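You operate a simulated robot arm through the tools that you are given. There is no shell and no other tool.

You run a simulated robot arm. Do the job below in one go: nothing can be reset, and whatever is moved stays where it is left.

TASK
Stir one level scoop of sugar into the oats in the orange bowl.
Fine: tall white scoop, struck on the ledge; wooden spoon, till evenly mixed; none spilt; scoop and spoon back where they were; the lid stays where it lies. Set down upright: tall white scoop.

Only the result counts: the job must be done as asked and must still hold three seconds after the hand-in. Knocking over, shifting, dropping, spilling or breaking anything else fails it. Lids that push on must go on centred and level and be pressed home; caps that screw on are set level and turned clockwise until they are tight.

THE ROBOT
A 6-joint arm with a two-finger parallel gripper, fixed in place. Base frame: the origin is at the foot of the arm, x ahead of it, y to its left, z up; the work surface is at about z = 0. Readings come in mm, rad, newtons and seconds.
With the tool pointing down near the work surface it reaches from about 140 to 580 mm from the base axis. Its first joint turns from -1.152 to 1.152 rad. Payload 2.1 kg.
The tool frame sits at the grasp point between the pads (the TCP): z along the fingers, y along the line on which they close. The tips reach 30 mm beyond it. The gripper opens to 94 mm. The fingers are 28 mm wide and 10 mm thick; the gripper's body (50 by 96 mm) begins 55 mm behind the TCP.
Orientation is that of the tool frame in the base frame, as a unit quaternion [x, y, z, w]. With the fingers straight down and closing along the base's y, the tool's x points along the base's -x, its y along +y and its z along -z.

THE INTERFACE
- The arm moves only by the tool arm_command. Its argument "deltas" is a list of rows, each a list of 3 entries, a list of its own where there are three numbers: the turn, a rotation vector about the base's x, y, z in units of 120 degrees (1.0 is 120 degrees), then the shift along the base's x, y, z in units of 200 mm (1.0 is 200 mm), then the closure, from 0 (fully open) to 1 (shut). In form: [[[wx, wy, wz], [dx, dy, dz], gripper], ...]. A call has 1 to 20 rows; each row is the pose to reach, as a shift and turn from the pose commanded when the call began. A call with a number of a shift or a turn outside -1 to 1 is refused whole. Each row takes 0.2 s and may step no farther than 50 mm and 0.15 rad from the row before; otherwise, or with a gripper value out of range, the whole call is refused. A pose out of reach is approached as far as the arm can. The call stops where the force on the tool passes 70 N (or 10 N more than at its start, if that is more) or the arm is blocked; 0.2 s more then pass. Each finger travels about 72 mm/s and halts on what it meets, pressing with about 27 N; the grip force reading is that of the motor and also rises with nothing between the fingers. The clock runs only during rows and for 0.2 s after the last one: add rows that repeat a pose to give the fingers time. It gives the time, the measured TCP pose, the force on the tool (base axes), the opening and the grip force at its end, in the units of the frame above (readings bear some noise), with the torque about the TCP (base axes, N m) and any sound that the robot's microphone picked up, and new pictures: "views" is both (left out), scene, wrist or none.
- Cameras (640 x 400 px; columns grow to the right, rows downward): "scene" is fixed at [54.2, -366.8, 497.1]; the picture's right is [0.82, -0.58, 0.00], its down [-0.26, -0.37, -0.89] and it looks along [0.52, 0.73, -0.45] (base axes); focal length 292 px, centre (320, 200). "wrist" rides on the gripper at [76, 14, -102] in the tool frame; the picture's right is [-0.18, 0.98, 0.00], its down [-0.75, -0.14, -0.64] and it looks along [-0.63, -0.12, 0.77] (tool axes); focal length 243 px, centre (320, 200). There is no depth. A picture from a camera that has moved, and an enlarged one, comes with that camera's place and axes in the base frame and with its lens.
- enlarge(camera, box): a new picture of the part [left, top, right, bottom] of that camera's present view, enlarged. No time passes.
- sign_off(): hands the job in; it is judged then, once.

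Nothing tells you positions but the pictures and the camera data. Unless the task says otherwise, let go and move clear before handing in.

The tools are called after "Emit:" by a JSON object that holds its "api" and its "payload". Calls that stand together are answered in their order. arm_command: Moves the arm, as the interface text tells. Its arguments: {"type":"object","properties":{"deltas":{"type":"array","items":{"type":"array"}},"views":{"type":"string","enum":["both","scene","wrist","none"]}},"required":["deltas"]} The other tools are called the same way: enlarge (camera, box) takes an enlarged picture of a part of a camera's view; sign_off () hands the job in.

At the start:

```text
time: 0.0
eef_pos: [247.5, 154.4, 373.6]
tool_rot: [-0.001, 1.0, 0.0, -0.001]
ft_force: [-0.1, -0.1, -0.2]
ft_torque: [-0.02, 0.0, -0.02]
width: 94.0
grasp_force: 0.1
```

scene: 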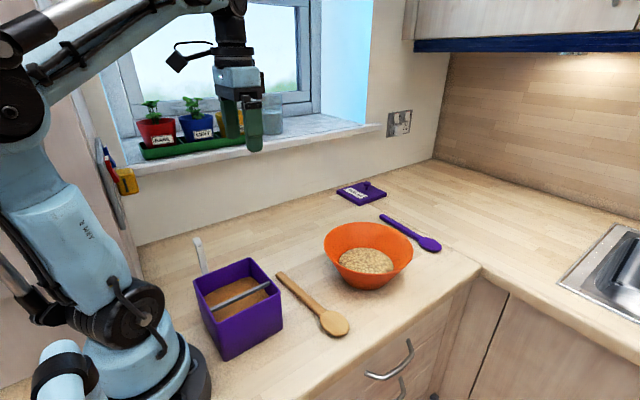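
wrist: 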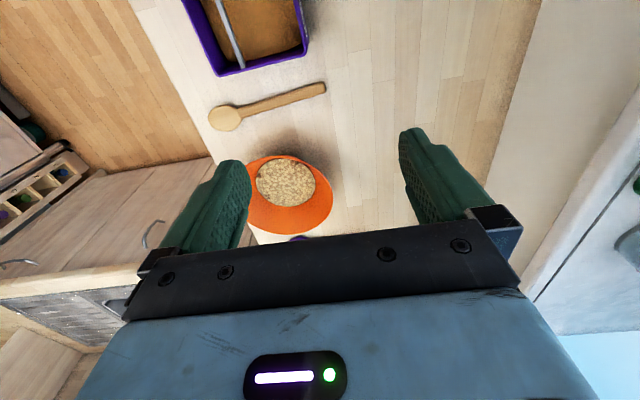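

I see a purple sugar box with a levelling bar, a wooden spoon, an orange bowl of oats, a purple spoon and a purple lid. Something white and thin sticks up behind the box, possibly the scoop's handle, so I'll look closer first.

Emit:
{"api": "enlarge", "payload": {"camera": "scene", "box": [170, 220, 370, 370]}}

Emit:
{"api": "enlarge", "payload": {"camera": "wrist", "box": [160, 0, 400, 150]}}

Emit:
{"api": "enlarge", "payload": {"camera": "scene", "box": [310, 170, 470, 300]}}

```text
2.67 times, centred on (270, 295) of scene
camera zoom: at [54.2, -366.8, 497.1], right [0.82, -0.58, 0.0], down [-0.26, -0.37, -0.89], along [0.52, 0.73, -0.45], focal length 778 px, centre (453, -53)
```

zoom: 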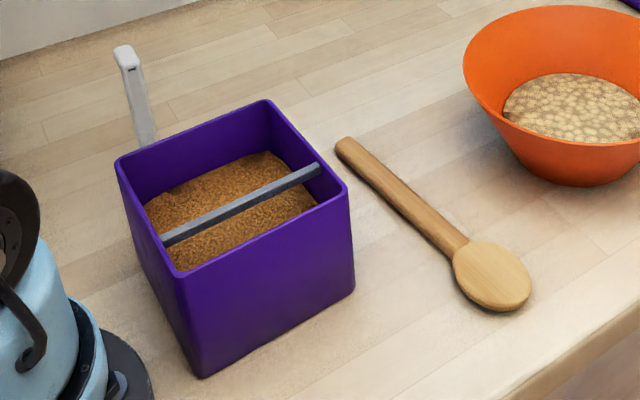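

```text
2.67 times, centred on (280, 75) of wrist
camera zoom: at [170.6, 168.3, 475.0], right [0.18, 0.98, 0.0], down [0.75, -0.14, 0.64], along [0.63, -0.12, -0.77], focal length 647 px, centre (427, 533)
```

zoom: 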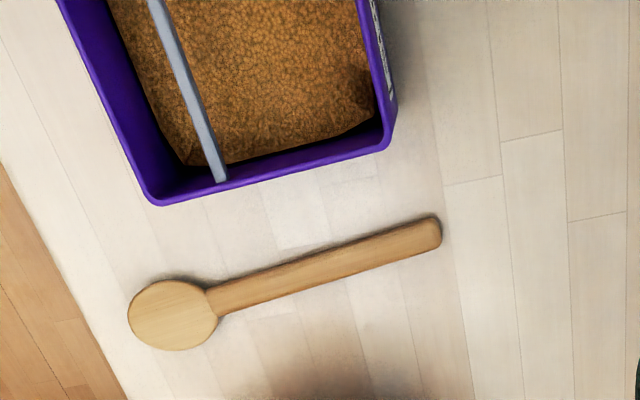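

```text
3.08 times, centred on (390, 235) of scene
camera zoom: at [54.2, -366.8, 497.1], right [0.82, -0.58, 0.0], down [-0.26, -0.37, -0.89], along [0.52, 0.73, -0.45], focal length 898 px, centre (105, 92)
```

zoom: 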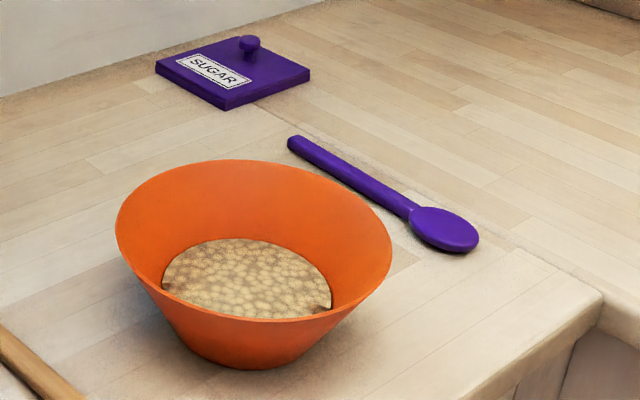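

The box is roughly x 108–229, y 9–138, with the rim at about z 98, and the levelling bar runs along x at y of about 46. The scoop's handle rises behind the box, so I'll pull the hand back to get the wrist camera over that area.

Emit:
{"api": "arm_command", "payload": {"deltas": [[[0, 0, 0], [-0.2, 0.0, 0], 0], [[0, 0, 0], [-0.4, 0.0, 0], 0], [[0, 0, 0], [-0.4, 0.1, 0], 0]]}}

```text
time: 0.8
eef_pos: [168.1, 175.0, 372.3]
tool_rot: [0.0, 1.0, 0.001, 0.001]
ft_force: [0.2, -0.9, 0.3]
ft_torque: [0.01, 0.02, 0.0]
width: 94.1
grasp_force: 0.0
camera wrist: at [91.1, 187.1, 474.6], right [0.18, 0.98, 0.0], down [0.75, -0.14, 0.64], along [0.63, -0.12, -0.77], focal length 243 px, centre (320, 200)
```

scene: 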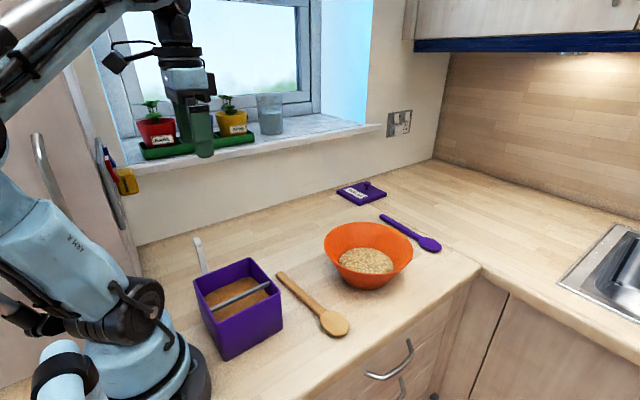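
wrist: 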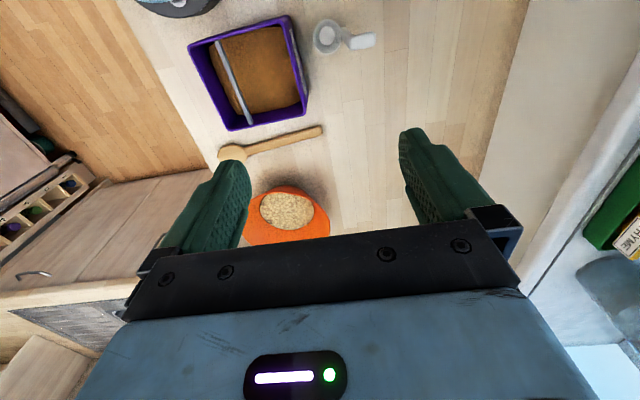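

Emit:
{"api": "enlarge", "payload": {"camera": "wrist", "box": [180, 0, 400, 138]}}

Emit:
{"api": "enlarge", "payload": {"camera": "wrist", "box": [290, 5, 390, 67]}}

Emit:
{"api": "enlarge", "payload": {"camera": "scene", "box": [175, 225, 295, 300]}}

```text
2.90 times, centred on (290, 69) of wrist
camera zoom: at [91.1, 187.1, 474.6], right [0.18, 0.98, 0.0], down [0.75, -0.14, 0.64], along [0.63, -0.12, -0.77], focal length 703 px, centre (407, 580)
```

zoom: 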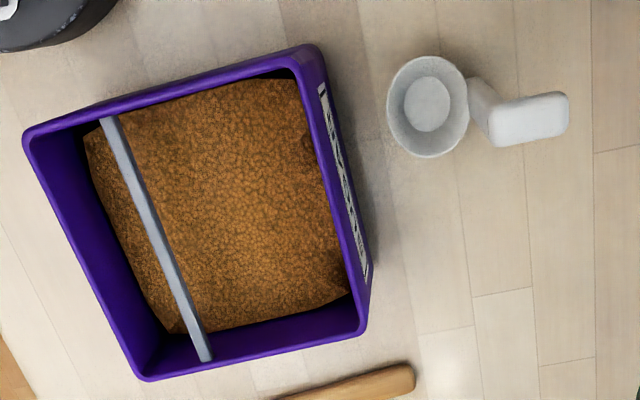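

```text
6.40 times, centred on (340, 36) of wrist
camera zoom: at [91.1, 187.1, 474.6], right [0.18, 0.98, 0.0], down [0.75, -0.14, 0.64], along [0.63, -0.12, -0.77], focal length 1553 px, centre (192, 1250)
```

zoom: 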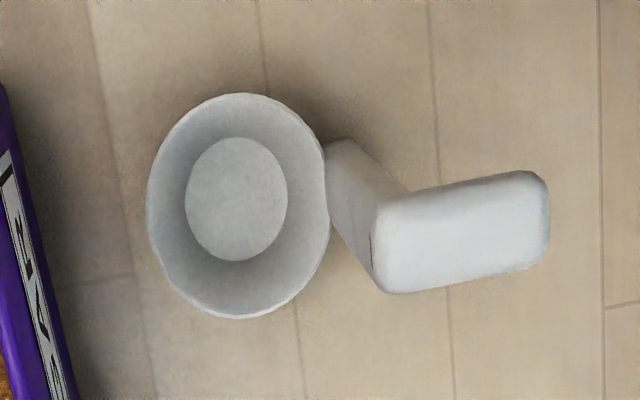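

```text
5.33 times, centred on (235, 262) of scene
camera zoom: at [54.2, -366.8, 497.1], right [0.82, -0.58, 0.0], down [-0.26, -0.37, -0.89], along [0.52, 0.73, -0.45], focal length 1556 px, centre (773, -133)
```

zoom: 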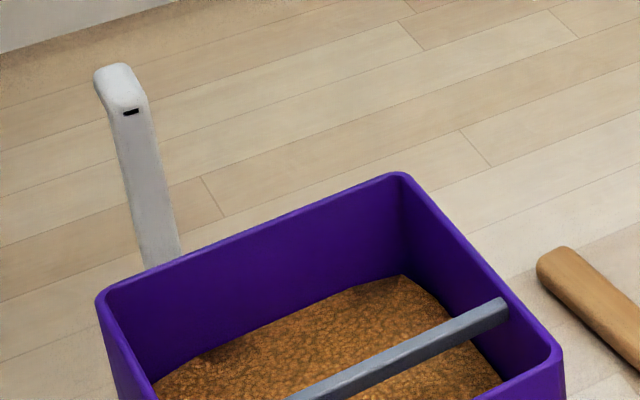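

The scoop stands upright at about (140, 188) with its cup open upward. A thin handle rises on its +y side to z of about 124, and a short tab at the top points +y. I'll turn the hand 90° so the fingers close along x and bring it above the handle.

Emit:
{"api": "arm_command", "payload": {"deltas": [[[0, 0, 0.068], [-0.012, 0.023, -0.05], 0], [[0, 0, 0.136], [-0.024, 0.046, -0.1], 0], [[0, 0, 0.204], [-0.036, 0.07, -0.15], 0], [[0, 0, 0.272], [-0.048, 0.094, -0.2], 0], [[0, 0, 0.34], [-0.06, 0.117, -0.25], 0], [[0, 0, 0.408], [-0.072, 0.14, -0.3], 0], [[0, 0, 0.476], [-0.084, 0.164, -0.35], 0], [[0, 0, 0.544], [-0.096, 0.188, -0.4], 0], [[0, 0, 0.612], [-0.108, 0.211, -0.45], 0], [[0, 0, 0.68], [-0.12, 0.235, -0.5], 0], [[0, 0, 0.75], [-0.1325, 0.258, -0.55], 0], [[0, 0, 0.75], [-0.1325, 0.258, -0.55], 0]]}}

```text
time: 3.4
eef_pos: [140.7, 226.6, 261.8]
tool_rot: [0.709, -0.706, -0.001, 0.001]
ft_force: [0.3, -1.1, 0.0]
ft_torque: [-0.03, 0.0, -0.01]
width: 93.7
grasp_force: 0.1
camera wrist: at [126.5, 150.0, 365.0], right [-0.98, 0.18, 0.0], down [0.14, 0.75, 0.64], along [0.12, 0.63, -0.77], focal length 243 px, centre (320, 200)
```

scene: 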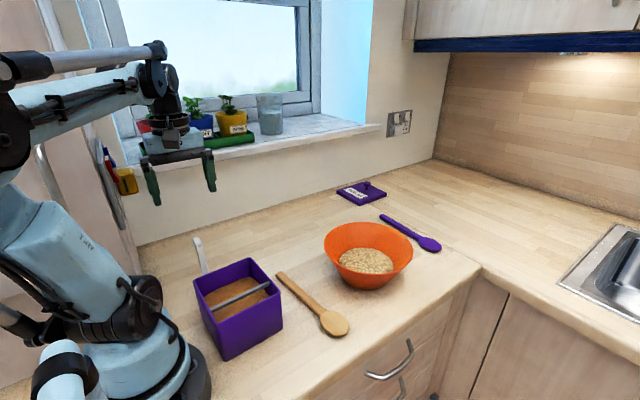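
wrist: 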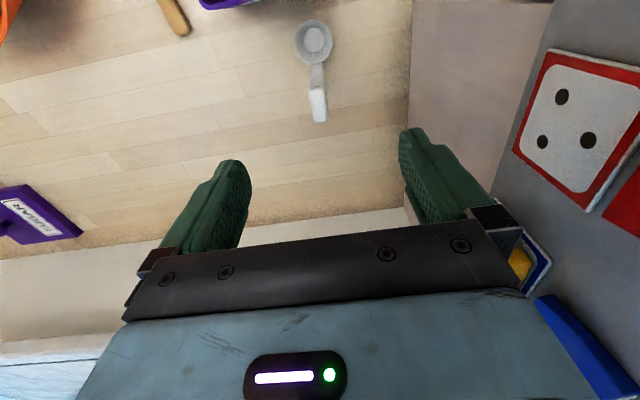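

Emit:
{"api": "enlarge", "payload": {"camera": "wrist", "box": [260, 5, 370, 135]}}

Emit:
{"api": "enlarge", "payload": {"camera": "wrist", "box": [280, 10, 350, 60]}}

```text
3.08 times, centred on (315, 70) of wrist
camera zoom: at [126.5, 150.0, 365.0], right [-0.98, 0.18, 0.0], down [0.14, 0.75, 0.64], along [0.12, 0.63, -0.77], focal length 746 px, centre (335, 600)
```

zoom: 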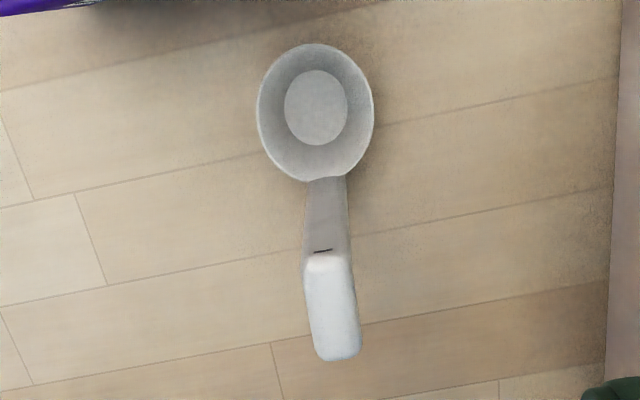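

```text
8.00 times, centred on (315, 35) of wrist
camera zoom: at [126.5, 150.0, 365.0], right [-0.98, 0.18, 0.0], down [0.14, 0.75, 0.64], along [0.12, 0.63, -0.77], focal length 1941 px, centre (360, 1520)
```

zoom: 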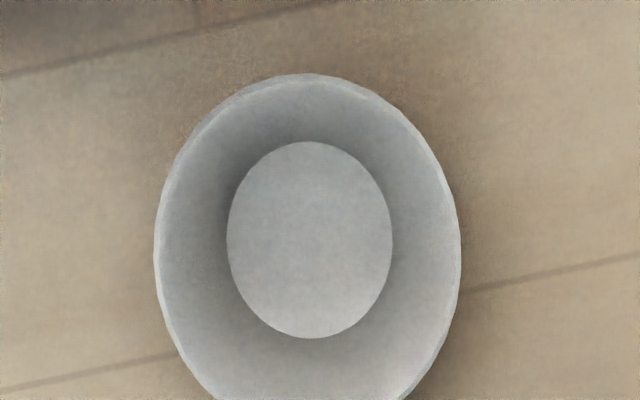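

The handle is where I computed it, with the tab at x about 142 and y 214–245, so I'll descend around it with the fingers open.

Emit:
{"api": "arm_command", "payload": {"deltas": [[[0, 0, 0], [0.005, 0.005, -0.2], 0], [[0, 0, 0], [0.005, 0.005, -0.4], 0], [[0, 0, 0], [0.005, 0.005, -0.55], 0], [[0, 0, 0], [0.005, 0.005, -0.67], 0], [[0, 0, 0], [0.005, 0.005, -0.758], 0], [[0, 0, 0], [0.005, 0.005, -0.758], 0]]}}

```text
time: 4.8
eef_pos: [141.1, 228.2, 109.7]
tool_rot: [-0.707, 0.707, 0.001, 0.0]
ft_force: [-0.5, -0.1, -0.5]
ft_torque: [0.01, 0.03, -0.04]
width: 94.1
grasp_force: 0.2
camera wrist: at [126.6, 150.8, 212.9], right [-0.98, 0.18, 0.0], down [0.14, 0.75, 0.64], along [0.12, 0.63, -0.77], focal length 243 px, centre (320, 200)
```

scene: 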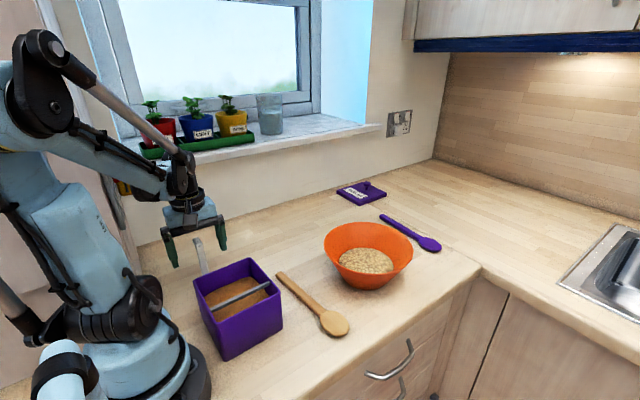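
wrist: 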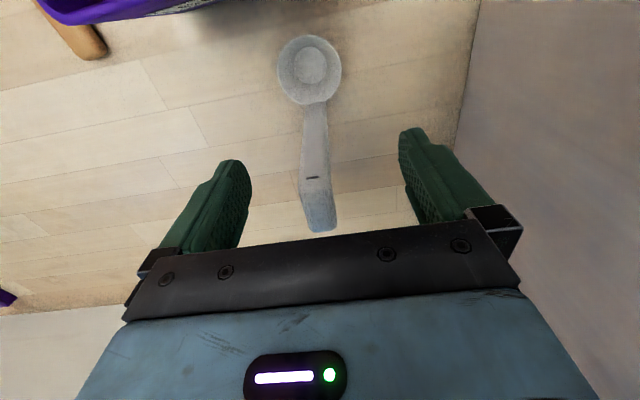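

The handle stands between the fingers, close to centred, so I'll close on it.

Emit:
{"api": "arm_command", "payload": {"deltas": [[[0, 0, 0], [0, 0, 0], 0.5], [[0, 0, 0], [0, 0, 0], 0.7], [[0, 0, 0], [0, 0, 0], 0.8], [[0, 0, 0], [0, 0, 0], 1], [[0, 0, 0], [0, 0, 0], 1], [[0, 0, 0], [0, 0, 0], 1]]}}

```text
time: 6.2
eef_pos: [141.5, 227.6, 110.2]
tool_rot: [0.708, -0.707, 0.0, 0.0]
ft_force: [0.0, -0.9, -1.1]
ft_torque: [0.0, -0.01, 0.02]
width: 19.7
grasp_force: 27.2
camera wrist: at [126.6, 150.8, 213.2], right [-0.98, 0.18, 0.0], down [0.14, 0.75, 0.64], along [0.12, 0.63, -0.77], focal length 243 px, centre (320, 200)
```

scene: 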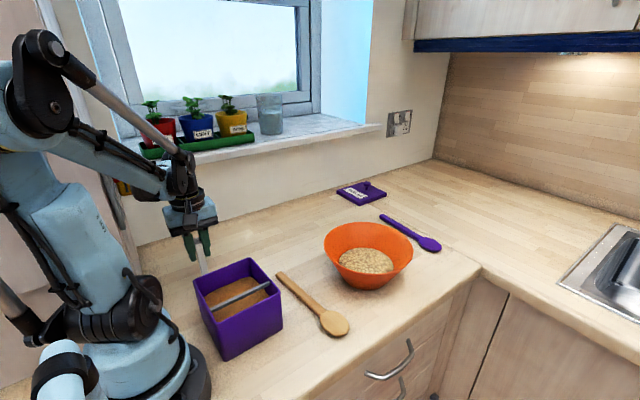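
wrist: 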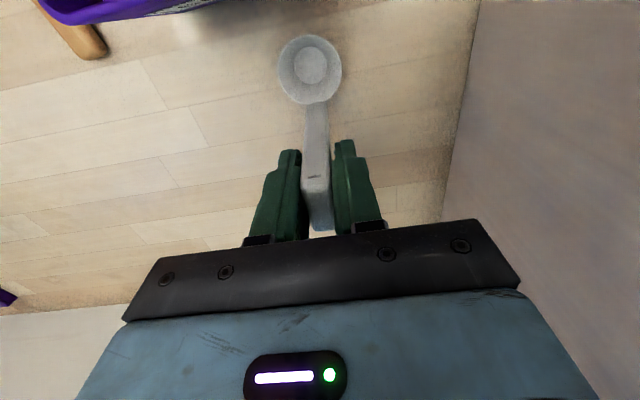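

The grip holds at 27 N on the handle, about 20 mm wide. I'll lift straight up until the cup clears the box rim, then move it over the sugar.

Emit:
{"api": "arm_command", "payload": {"deltas": [[[0, 0, 0], [0, 0, 0.05], 1], [[0, 0, 0], [0, 0, 0.15], 1], [[0, 0, 0], [0, 0, 0.3], 1], [[0, 0, 0], [0, 0, 0.45], 1], [[0, 0, 0], [0, 0, 0.6], 1], [[0, 0, 0], [0, 0, 0.7], 1], [[0, 0, 0], [0, 0, 0.7], 1]]}}

```text
time: 7.8
eef_pos: [143.1, 229.0, 250.3]
tool_rot: [-0.707, 0.707, 0.001, -0.001]
ft_force: [0.1, -0.4, -0.2]
ft_torque: [0.01, -0.03, 0.01]
width: 19.7
grasp_force: 27.2
camera wrist: at [129.2, 152.1, 353.4], right [-0.98, 0.18, 0.0], down [0.14, 0.75, 0.64], along [0.12, 0.63, -0.77], focal length 243 px, centre (320, 200)
```

scene: 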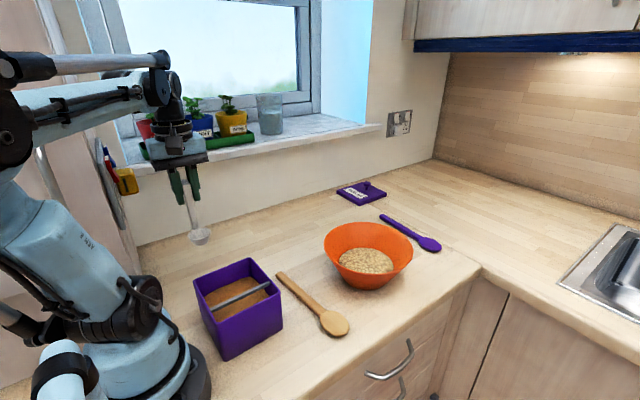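
wrist: 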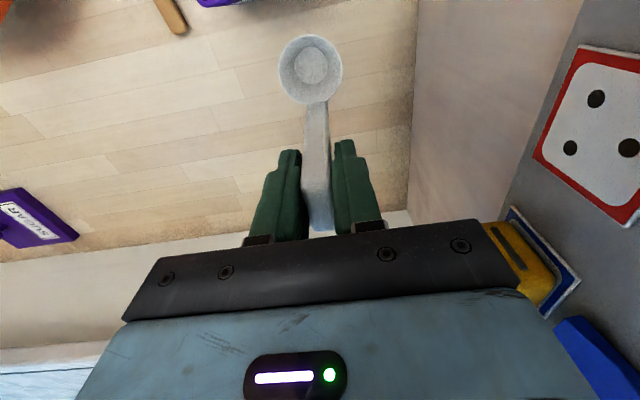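

Emit:
{"api": "enlarge", "payload": {"camera": "scene", "box": [160, 150, 240, 250]}}

```text
4.00 times, centred on (200, 200) of scene
camera zoom: at [54.2, -366.8, 497.1], right [0.82, -0.58, 0.0], down [-0.26, -0.37, -0.89], along [0.52, 0.73, -0.45], focal length 1167 px, centre (800, 200)
```

zoom: 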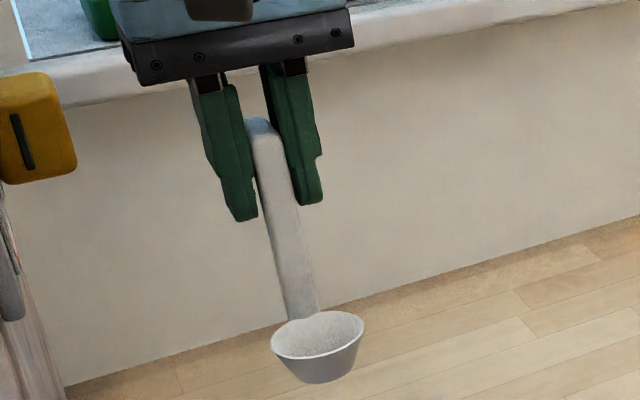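

The cup is shallow, about 22 mm tall and 45 mm across, and it sits firmly in the grip. I'll carry it over the sugar and look down.

Emit:
{"api": "arm_command", "payload": {"deltas": [[[0, 0, 0], [0.03, -0.13, 0], 1], [[0, 0, 0], [0.07, -0.3, 0], 1], [[0, 0, 0], [0.11, -0.47, 0], 1], [[0, 0, 0], [0.13, -0.5525, 0], 1], [[0, 0, 0], [0.13, -0.5525, 0], 1]]}}

```text
time: 9.0
eef_pos: [167.9, 117.6, 250.2]
tool_rot: [0.707, -0.707, -0.001, 0.001]
ft_force: [0.0, 0.0, -0.9]
ft_torque: [0.02, -0.01, 0.01]
width: 19.8
grasp_force: 27.4
camera wrist: at [153.8, 40.8, 352.4], right [-0.98, 0.18, 0.0], down [0.14, 0.75, 0.64], along [0.12, 0.63, -0.77], focal length 243 px, centre (320, 200)
```

scene: 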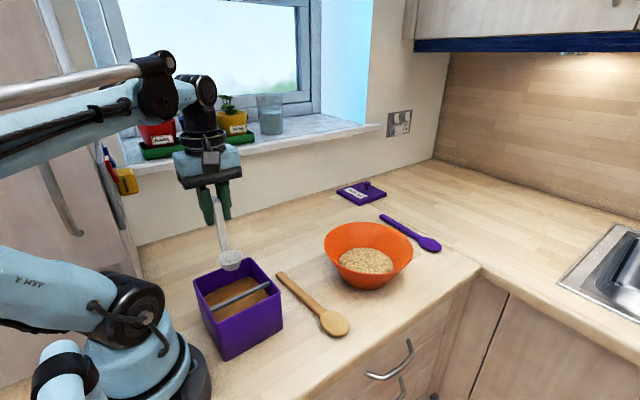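
wrist: 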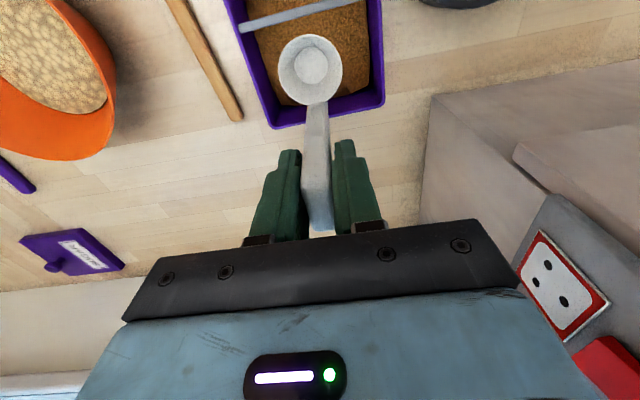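

Emit:
{"api": "enlarge", "payload": {"camera": "wrist", "box": [210, 0, 410, 135]}}

Emit:
{"api": "enlarge", "payload": {"camera": "scene", "box": [180, 225, 300, 370]}}

```text
2.96 times, centred on (310, 68) of wrist
camera zoom: at [153.8, 40.8, 352.4], right [-0.98, 0.18, 0.0], down [0.14, 0.75, 0.64], along [0.12, 0.63, -0.77], focal length 719 px, centre (350, 593)
```

zoom: 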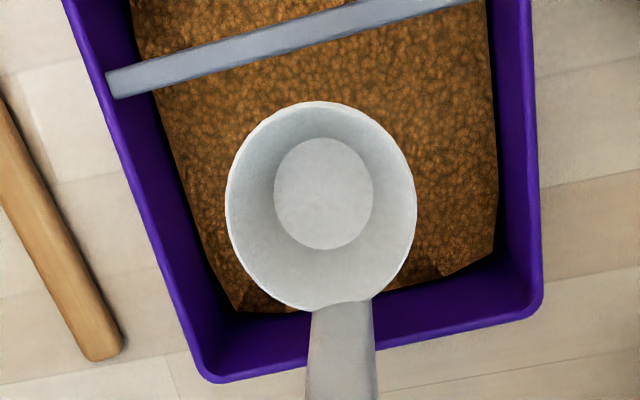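

```text
2.76 times, centred on (240, 298) of scene
camera zoom: at [54.2, -366.8, 497.1], right [0.82, -0.58, 0.0], down [-0.26, -0.37, -0.89], along [0.52, 0.73, -0.45], focal length 805 px, centre (541, -69)
```

zoom: 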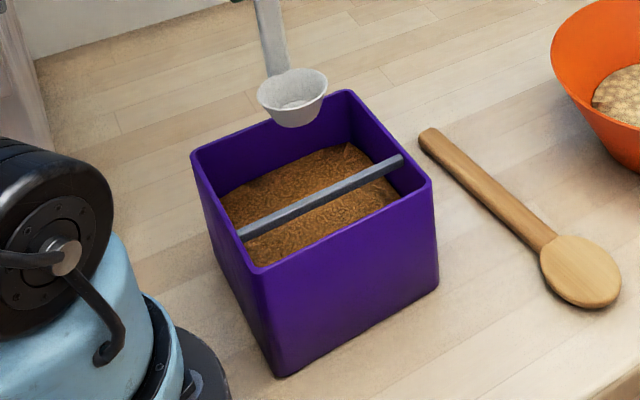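

I'll tilt the scoop 30° about y so its mouth faces +x, then lower it until the lip is just above the sugar near the -x side of the box.

Emit:
{"api": "arm_command", "payload": {"deltas": [[[0, 0.0625, 0], [0.02, 0, -0.02], 1], [[0, 0.125, 0], [0.05, 0, -0.04], 1], [[0, 0.1875, 0], [0.08, 0, -0.06], 1], [[0, 0.25, 0], [0.0975, 0, -0.0815], 1], [[0, 0.25, 0], [0.0975, 0, -0.2], 1], [[0, 0.25, 0], [0.0975, 0, -0.35], 1], [[0, 0.25, 0], [0.0975, 0, -0.45], 1], [[0, 0.25, 0], [0.0975, 0, -0.5], 1], [[0, 0.25, 0], [0.0975, 0, -0.5], 1]]}}

```text
time: 11.0
eef_pos: [181.1, 129.2, 151.4]
tool_rot: [-0.685, 0.687, 0.177, -0.168]
ft_force: [0.6, 0.3, -0.5]
ft_torque: [0.02, 0.0, -0.01]
width: 0.0
grasp_force: 26.9
out of reach, approached as far as the arm can: row 4, 5, 6, 7, 8, 9
camera wrist: at [217.7, 51.0, 247.1], right [-0.86, 0.18, 0.47], down [0.43, 0.75, 0.51], along [-0.26, 0.64, -0.72], focal length 243 px, centre (320, 200)
```

scene: 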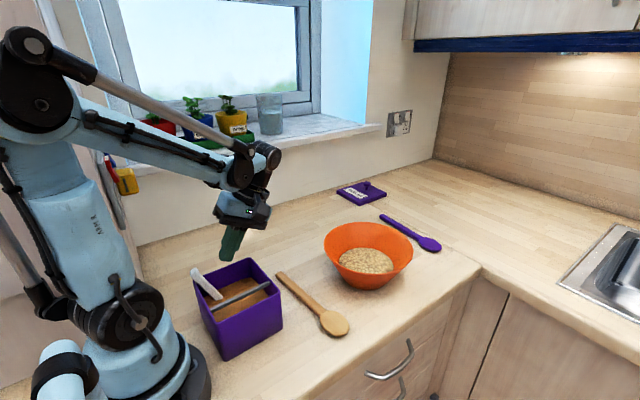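
wrist: 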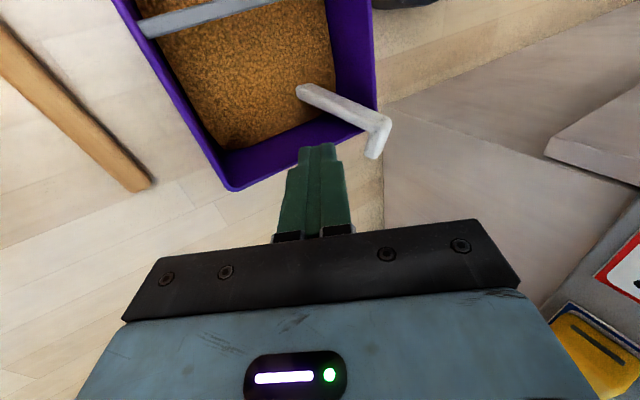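

The arm couldn't reach that tilt so close to its base: it strayed 13 mm in y, and the scoop slipped out of the grip and now leans in the sugar box. I'll look closely before doing anything more.

Emit:
{"api": "enlarge", "payload": {"camera": "scene", "box": [170, 245, 300, 335]}}

Emit:
{"api": "enlarge", "payload": {"camera": "wrist", "box": [220, 0, 420, 200]}}

```text
4.44 times, centred on (235, 290) of scene
camera zoom: at [54.2, -366.8, 497.1], right [0.82, -0.58, 0.0], down [-0.26, -0.37, -0.89], along [0.52, 0.73, -0.45], focal length 1297 px, centre (698, -200)
```

zoom: 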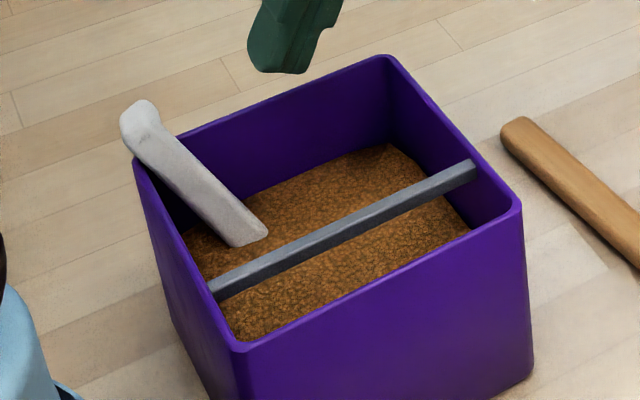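

```text
2.00 times, centred on (320, 100) of wrist
camera zoom: at [217.7, 51.0, 247.1], right [-0.86, 0.18, 0.47], down [0.43, 0.75, 0.51], along [-0.26, 0.64, -0.72], focal length 485 px, centre (320, 400)
```

zoom: 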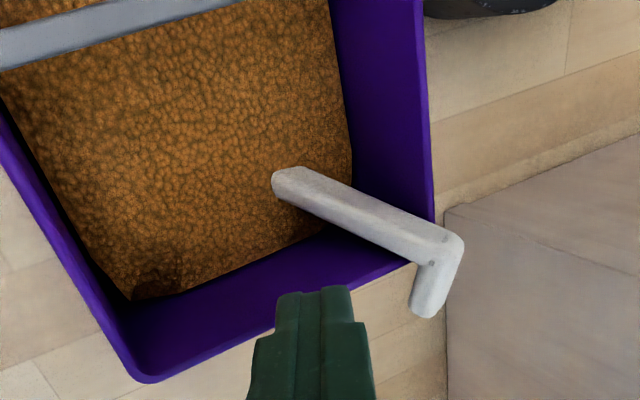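

The cup appears fully buried, leaning about 19°, with the handle sticking up near the box's -x, +y corner. I'll back off upward, return to a vertical hand and look from above.

Emit:
{"api": "arm_command", "payload": {"deltas": [[[0, 0, 0], [0, 0, 0.2], 1], [[0, 0, 0], [0, 0, 0.4], 1], [[0, -0.0625, 0], [0, 0, 0.5], 1], [[0, -0.125, 0], [0, 0, 0.55], 1], [[0, -0.1875, 0], [0, 0, 0.6], 1], [[0, -0.25, 0], [0, 0, 0.65], 1], [[0, -0.25, 0], [0, 0, 0.65], 0.5], [[0, -0.25, 0], [0, 0, 0.65], 0]]}}

```text
time: 12.8
eef_pos: [183.5, 127.3, 281.9]
tool_rot: [-0.706, 0.708, -0.001, 0.0]
ft_force: [0.3, -0.1, 0.5]
ft_torque: [0.0, 0.01, 0.0]
width: 80.0
grasp_force: 0.0
out of reach, approached as far as the arm can: row 1, 2
camera wrist: at [169.4, 50.5, 384.6], right [-0.98, 0.18, 0.0], down [0.14, 0.75, 0.64], along [0.12, 0.63, -0.77], focal length 243 px, centre (320, 200)
```

scene: 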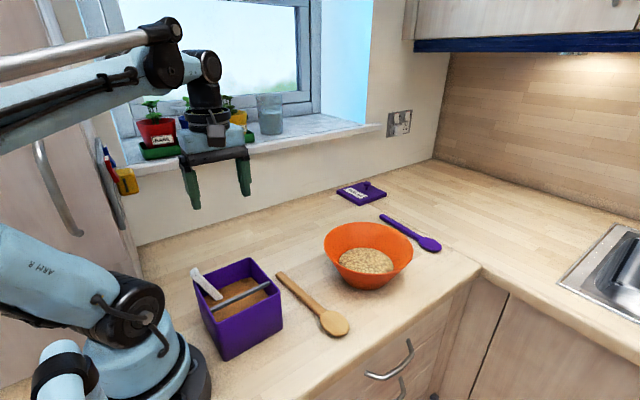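
wrist: 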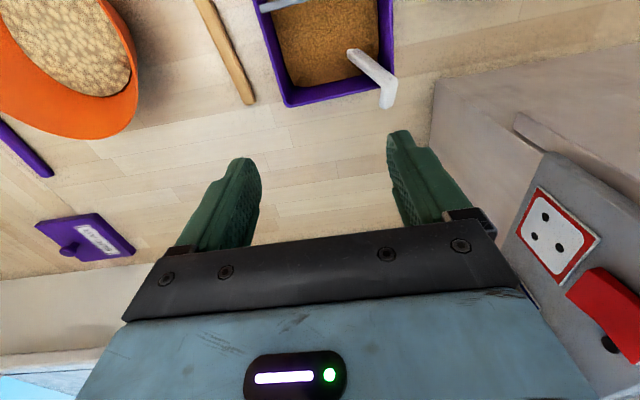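

Emit:
{"api": "arm_command", "payload": {"deltas": [[[0, 0, 0], [-0.1, 0.1, 0], 0], [[0, 0, 0], [-0.2, 0.2, 0], 0], [[0, 0, 0], [-0.2, 0.2, -0.2], 0], [[0, 0, 0], [-0.2, 0.2, -0.2], 0]]}}

```text
time: 13.8
eef_pos: [142.4, 166.4, 241.2]
tool_rot: [0.707, -0.707, 0.0, 0.0]
ft_force: [-0.6, -0.1, 0.1]
ft_torque: [0.0, 0.02, -0.04]
width: 94.0
grasp_force: 0.0
camera wrist: at [129.1, 88.8, 344.0], right [-0.98, 0.18, 0.0], down [0.14, 0.75, 0.64], along [0.12, 0.63, -0.77], focal length 243 px, centre (320, 200)
```

scene: 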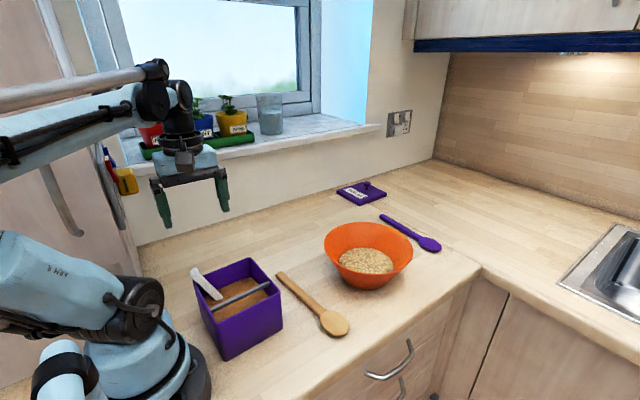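
wrist: 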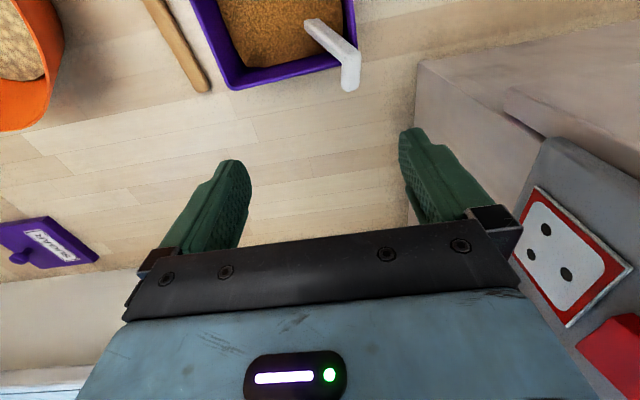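

Emit:
{"api": "enlarge", "payload": {"camera": "wrist", "box": [260, 0, 400, 100]}}

Emit:
{"api": "enlarge", "payload": {"camera": "scene", "box": [180, 255, 260, 305]}}

```text
4.00 times, centred on (330, 50) of wrist
camera zoom: at [129.1, 88.8, 344.0], right [-0.98, 0.18, 0.0], down [0.14, 0.75, 0.64], along [0.12, 0.63, -0.77], focal length 970 px, centre (280, 800)
```

zoom: 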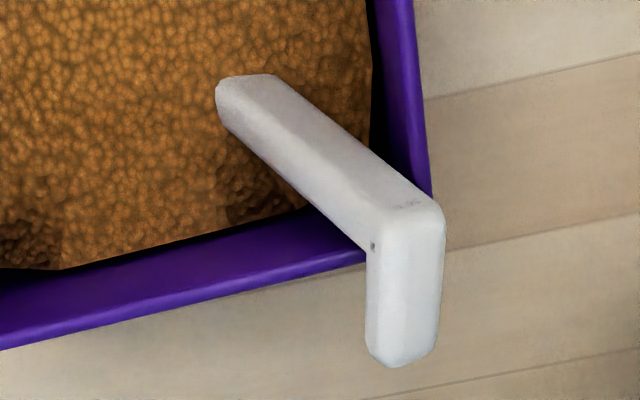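

```text
8.00 times, centred on (220, 280) of scene
camera zoom: at [54.2, -366.8, 497.1], right [0.82, -0.58, 0.0], down [-0.26, -0.37, -0.89], along [0.52, 0.73, -0.45], focal length 2334 px, centre (1120, -440)
```

zoom: 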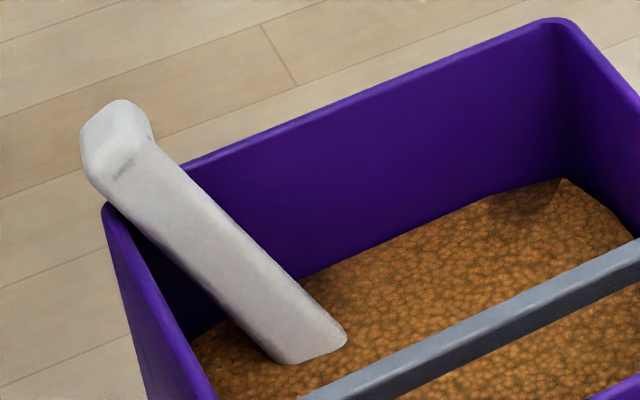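

The scoop leans roughly 33° toward the -x, +y corner, with its tab end overhanging the back wall at about (114, 154, 113) and its cup buried. I'll straddle the tab just outside the back wall with a vertical hand. From there I can nudge the handle upright and regrip it.

Emit:
{"api": "arm_command", "payload": {"deltas": [[[0, 0, 0], [-0.1575, -0.064, 0], 0.3], [[0, 0, 0], [-0.1575, -0.064, -0.2], 0.36], [[0, 0, 0], [-0.1575, -0.064, -0.4], 0.36], [[0, 0, 0], [-0.1575, -0.064, -0.52], 0.36], [[0, 0, 0], [-0.1575, -0.064, -0.52], 0.36]]}}

```text
time: 15.0
eef_pos: [112.1, 153.5, 136.3]
tool_rot: [0.707, -0.707, 0.0, 0.002]
ft_force: [-0.2, 0.4, 0.2]
ft_torque: [-0.01, -0.01, -0.01]
width: 60.2
grasp_force: 0.0
camera wrist: at [97.4, 77.4, 238.9], right [-0.98, 0.18, 0.0], down [0.14, 0.75, 0.64], along [0.12, 0.63, -0.77], focal length 243 px, centre (320, 200)
```

scene: 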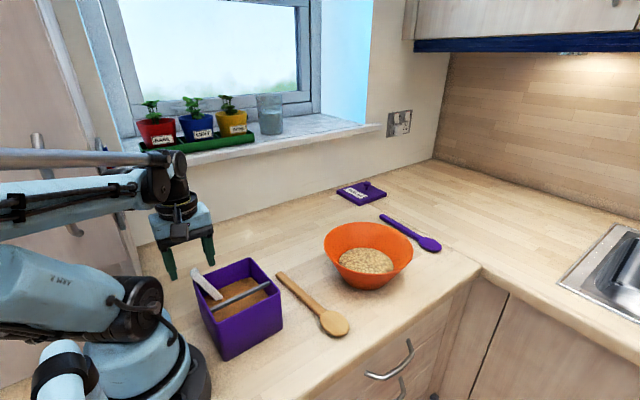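
wrist: 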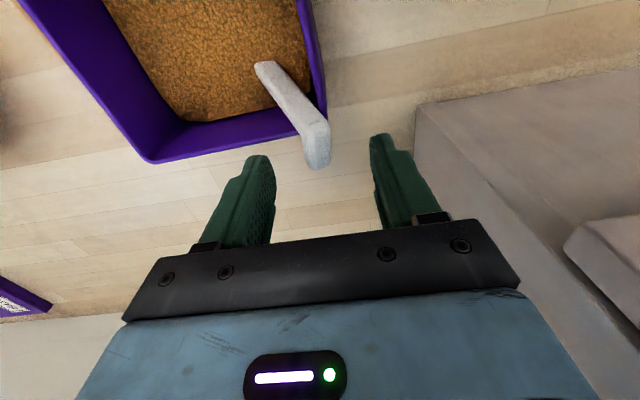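

The tab end at about (114, 153, 113) sits between the fingers. I'll lower a bit further, narrow the gap, and look.

Emit:
{"api": "arm_command", "payload": {"deltas": [[[0, 0, 0], [0, 0, -0.05], 0.36], [[0, 0, 0], [0, 0, -0.09], 0.45], [[0, 0, 0], [0, 0, -0.09], 0.6], [[0, 0, 0], [0, 0, -0.09], 0.66], [[0, 0, 0], [0, 0, -0.09], 0.66]]}}

Emit:
{"api": "enlarge", "payload": {"camera": "scene", "box": [140, 210, 300, 330]}}

Emit:
{"api": "enlarge", "payload": {"camera": "wrist", "box": [190, 30, 430, 240]}}

```text
time: 15.5
eef_pos: [114.0, 156.4, 128.7]
tool_rot: [0.707, -0.707, 0.004, 0.0]
ft_force: [-0.2, -0.1, -0.1]
ft_torque: [0.06, 0.0, -0.01]
width: 51.7
grasp_force: 0.0
stopped in row 2: the force on the tool passed its limit at 96 N (the readings are from after the stop); the commanded pose is now the measured one
camera wrist: at [99.4, 78.8, 232.4], right [-0.98, 0.18, -0.01], down [0.14, 0.76, 0.64], along [0.12, 0.63, -0.77], focal length 243 px, centre (320, 200)
```

scene: 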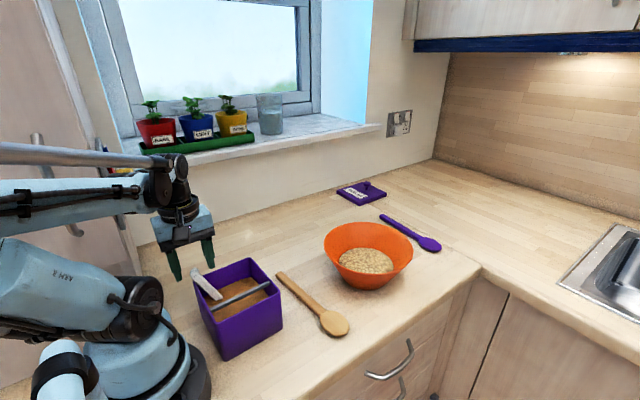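
wrist: 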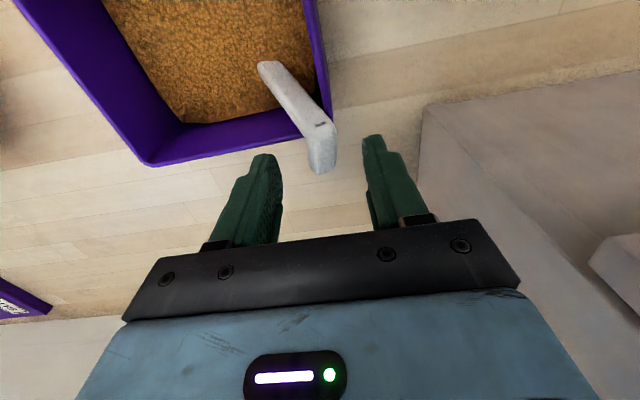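

```text
3.33 times, centred on (220, 270) of scene
camera zoom: at [54.2, -366.8, 497.1], right [0.82, -0.58, 0.0], down [-0.26, -0.37, -0.89], along [0.52, 0.73, -0.45], focal length 972 px, centre (653, -33)
```

zoom: 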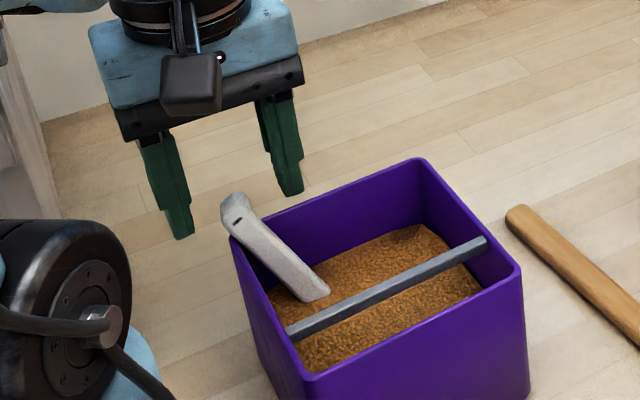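

```text
1.90 times, centred on (310, 135) of wrist
camera zoom: at [99.4, 78.8, 232.4], right [-0.98, 0.18, -0.01], down [0.14, 0.76, 0.64], along [0.12, 0.63, -0.77], focal length 462 px, centre (339, 324)
```

zoom: 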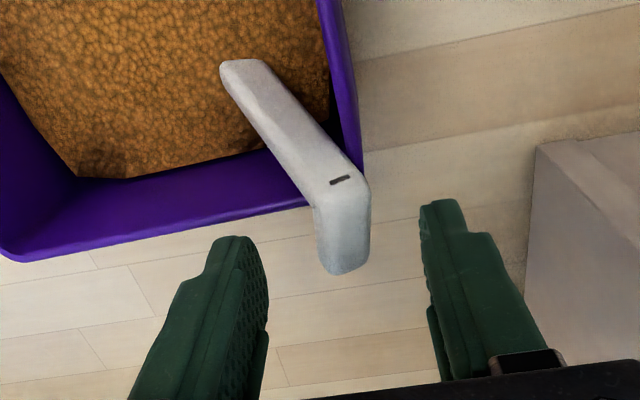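

The fingertips landed on the box's back rim, which lies slightly further back than I estimated; the box looks unmoved. I'll shift a few mm further out in y and lower again gently.

Emit:
{"api": "arm_command", "payload": {"deltas": [[[0, 0, 0], [-0.01, 0.0, 0.04], 0.36], [[0, 0, 0], [-0.01, 0.025, 0.04], 0.36], [[0, 0, 0], [-0.01, 0.025, 0.0], 0.36], [[0, 0, 0], [-0.01, 0.025, -0.03], 0.45], [[0, 0, 0], [-0.01, 0.025, -0.03], 0.6], [[0, 0, 0], [-0.01, 0.025, -0.03], 0.66], [[0, 0, 0], [-0.01, 0.025, -0.03], 0.66]]}}

Emit:
{"api": "enlarge", "payload": {"camera": "scene", "box": [140, 210, 300, 330]}}

Emit:
{"api": "enlarge", "payload": {"camera": "wrist", "box": [190, 30, 430, 240]}}

```text
time: 17.1
eef_pos: [112.0, 160.2, 123.0]
tool_rot: [-0.707, 0.708, -0.005, 0.0]
ft_force: [-0.4, -0.5, 0.3]
ft_torque: [-0.02, 0.02, -0.03]
width: 31.9
grasp_force: 0.1
camera wrist: at [97.4, 84.0, 226.5], right [-0.98, 0.18, -0.01], down [0.14, 0.76, 0.64], along [0.12, 0.63, -0.77], focal length 243 px, centre (320, 200)
```

scene: 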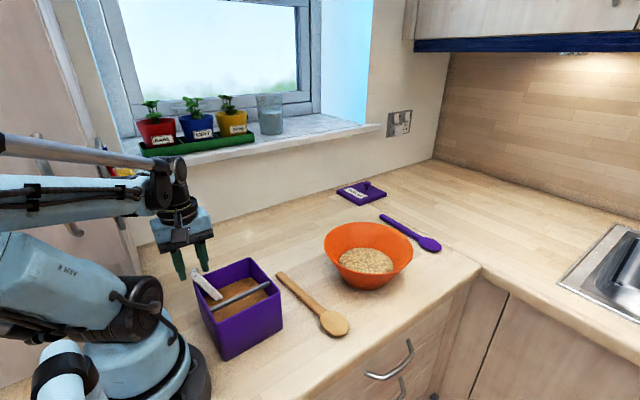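
wrist: 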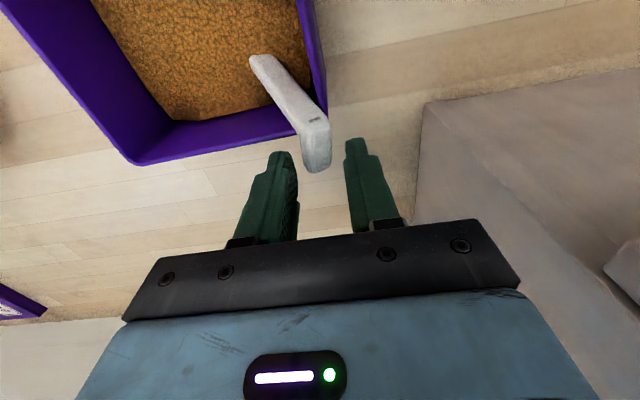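

```text
3.33 times, centred on (220, 270) of scene
camera zoom: at [54.2, -366.8, 497.1], right [0.82, -0.58, 0.0], down [-0.26, -0.37, -0.89], along [0.52, 0.73, -0.45], focal length 972 px, centre (653, -33)
```

zoom: 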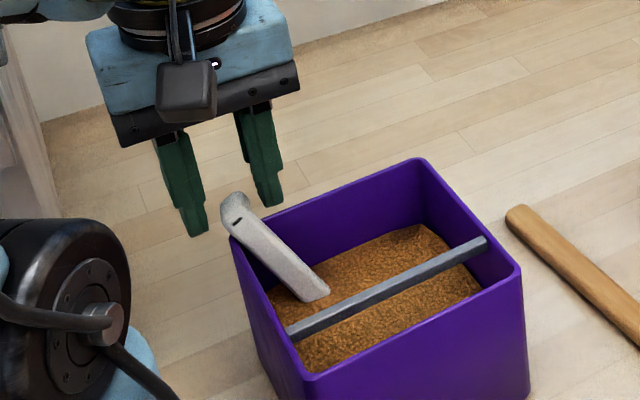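

```text
1.90 times, centred on (310, 135) of wrist
camera zoom: at [97.4, 84.0, 226.5], right [-0.98, 0.18, -0.01], down [0.14, 0.76, 0.64], along [0.12, 0.63, -0.77], focal length 462 px, centre (339, 324)
```

zoom: 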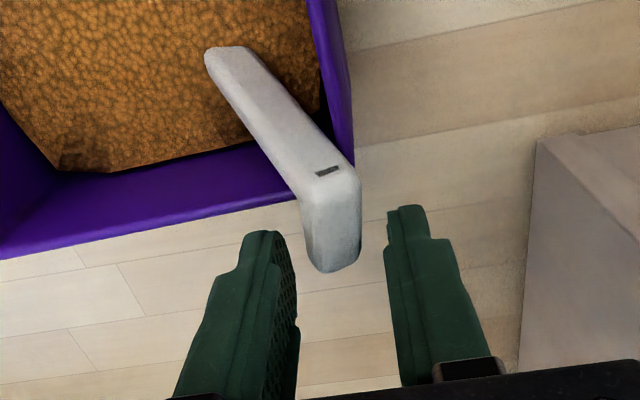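

The tab end is now between the fingers. I'll push gently toward +x with the rear finger to right the handle, watching the force.

Emit:
{"api": "arm_command", "payload": {"deltas": [[[0, 0, 0], [0.03, 0, 0], 0.66], [[0, 0, 0], [0.06, 0, 0], 0.66], [[0, 0, 0], [0.09, 0, 0], 0.66], [[0, 0, 0], [0.12, 0, 0], 0.66], [[0, 0, 0], [0.12, 0, 0], 0.66]]}}

Emit:
{"api": "enlarge", "payload": {"camera": "scene", "box": [140, 210, 300, 330]}}

Emit:
{"api": "enlarge", "payload": {"camera": "wrist", "box": [190, 30, 430, 240]}}

```text
time: 18.3
eef_pos: [136.0, 159.9, 122.5]
tool_rot: [-0.707, 0.707, -0.003, 0.0]
ft_force: [0.2, 0.0, 0.4]
ft_torque: [-0.01, -0.01, 0.01]
width: 31.9
grasp_force: 0.1
camera wrist: at [121.2, 83.7, 226.2], right [-0.98, 0.18, -0.01], down [0.14, 0.76, 0.64], along [0.12, 0.63, -0.77], focal length 243 px, centre (320, 200)
```

scene: 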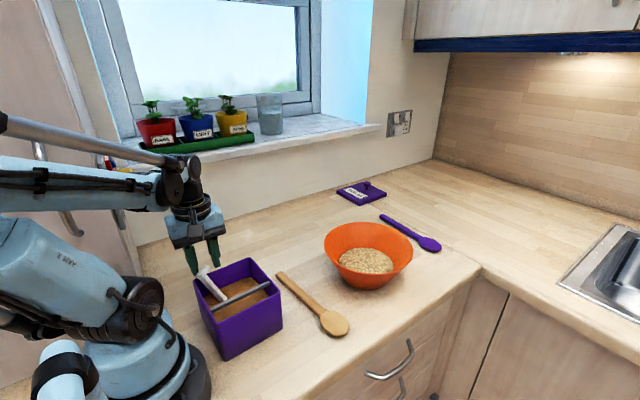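
wrist: 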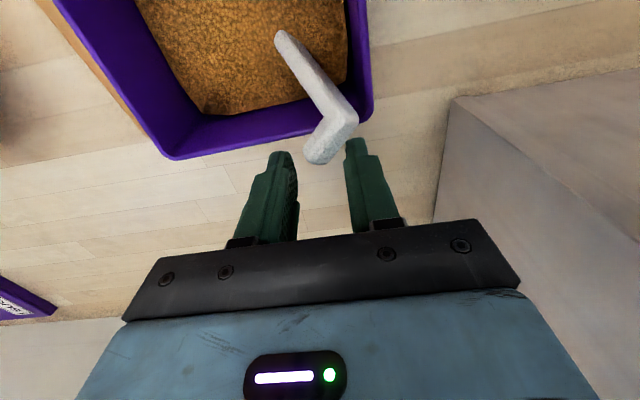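

```text
3.33 times, centred on (220, 270) of scene
camera zoom: at [54.2, -366.8, 497.1], right [0.82, -0.58, 0.0], down [-0.26, -0.37, -0.89], along [0.52, 0.73, -0.45], focal length 972 px, centre (653, -33)
```

zoom: 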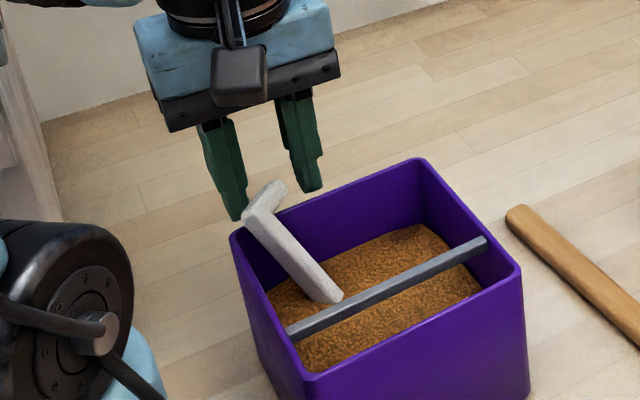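

```text
1.90 times, centred on (310, 135) of wrist
camera zoom: at [121.2, 83.7, 226.2], right [-0.98, 0.18, -0.01], down [0.14, 0.76, 0.64], along [0.12, 0.63, -0.77], focal length 462 px, centre (339, 324)
```

zoom: 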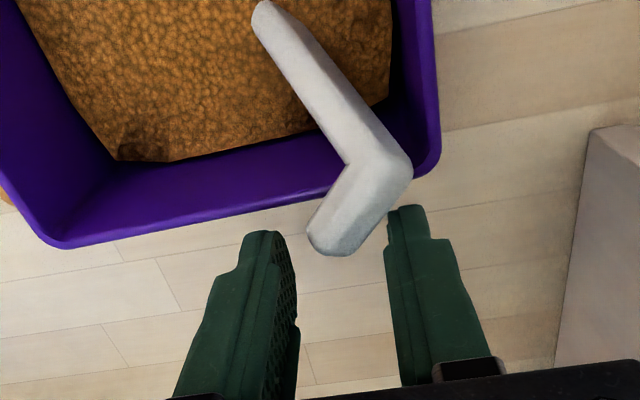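

The push moved the handle partway and turned the tab, which now runs from about (118, 125, 118) to (138, 149, 110). I'll rise, yaw the hand to match, and straddle the bend with the tips just above the box rim.

Emit:
{"api": "arm_command", "payload": {"deltas": [[[0, 0, 0], [0, 0.02, 0.1], 0.53], [[0, 0, 0], [0, 0.02, 0.25], 0.5], [[0, 0, -0.0645], [-0.02, -0.05, 0.25], 0.5], [[0, 0, -0.129], [-0.04, -0.1, 0.25], 0.5], [[0, 0, -0.1935], [-0.061, -0.1375, 0.25], 0.5], [[0, 0, -0.258], [-0.061, -0.1375, 0.25], 0.5], [[0, 0, -0.258], [-0.061, -0.1375, 0.25], 0.5]]}}

Emit:
{"api": "enlarge", "payload": {"camera": "wrist", "box": [190, 30, 430, 240]}}

Emit:
{"api": "enlarge", "payload": {"camera": "scene", "box": [140, 210, 300, 330]}}

```text
time: 19.9
eef_pos: [123.4, 133.2, 173.2]
tool_rot: [-0.493, 0.87, -0.004, -0.001]
ft_force: [-0.4, 0.5, -1.0]
ft_torque: [0.01, 0.03, 0.01]
width: 47.1
grasp_force: 0.0
camera wrist: at [71.9, 75.2, 276.7], right [-0.75, 0.66, -0.01], down [0.51, 0.58, 0.64], along [0.43, 0.47, -0.77], focal length 243 px, centre (320, 200)
```

scene: 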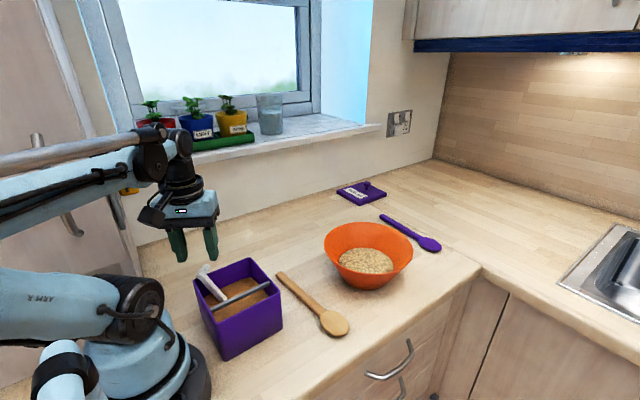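
wrist: 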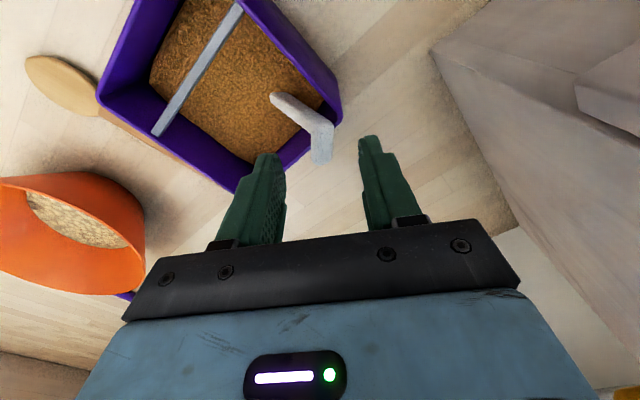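

```text
1.90 times, centred on (310, 135) of wrist
camera zoom: at [71.9, 75.2, 276.7], right [-0.75, 0.66, -0.01], down [0.51, 0.58, 0.64], along [0.43, 0.47, -0.77], focal length 462 px, centre (339, 324)
```

zoom: 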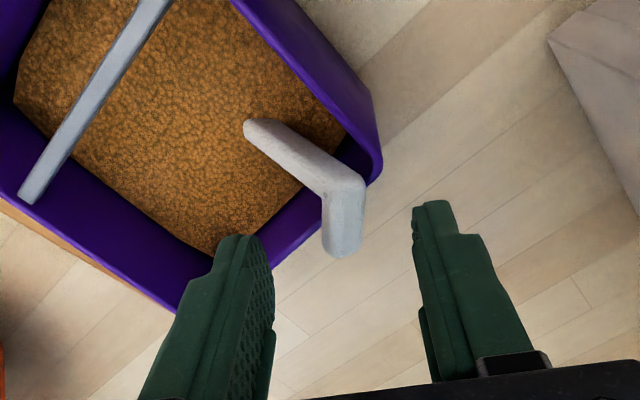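

```text
3.33 times, centred on (220, 270) of scene
camera zoom: at [54.2, -366.8, 497.1], right [0.82, -0.58, 0.0], down [-0.26, -0.37, -0.89], along [0.52, 0.73, -0.45], focal length 972 px, centre (653, -33)
```

zoom: 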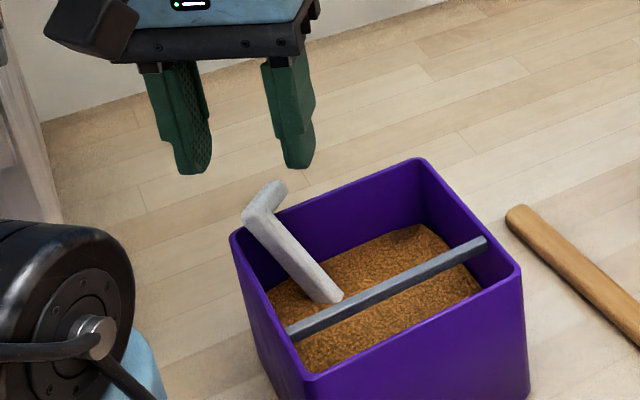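

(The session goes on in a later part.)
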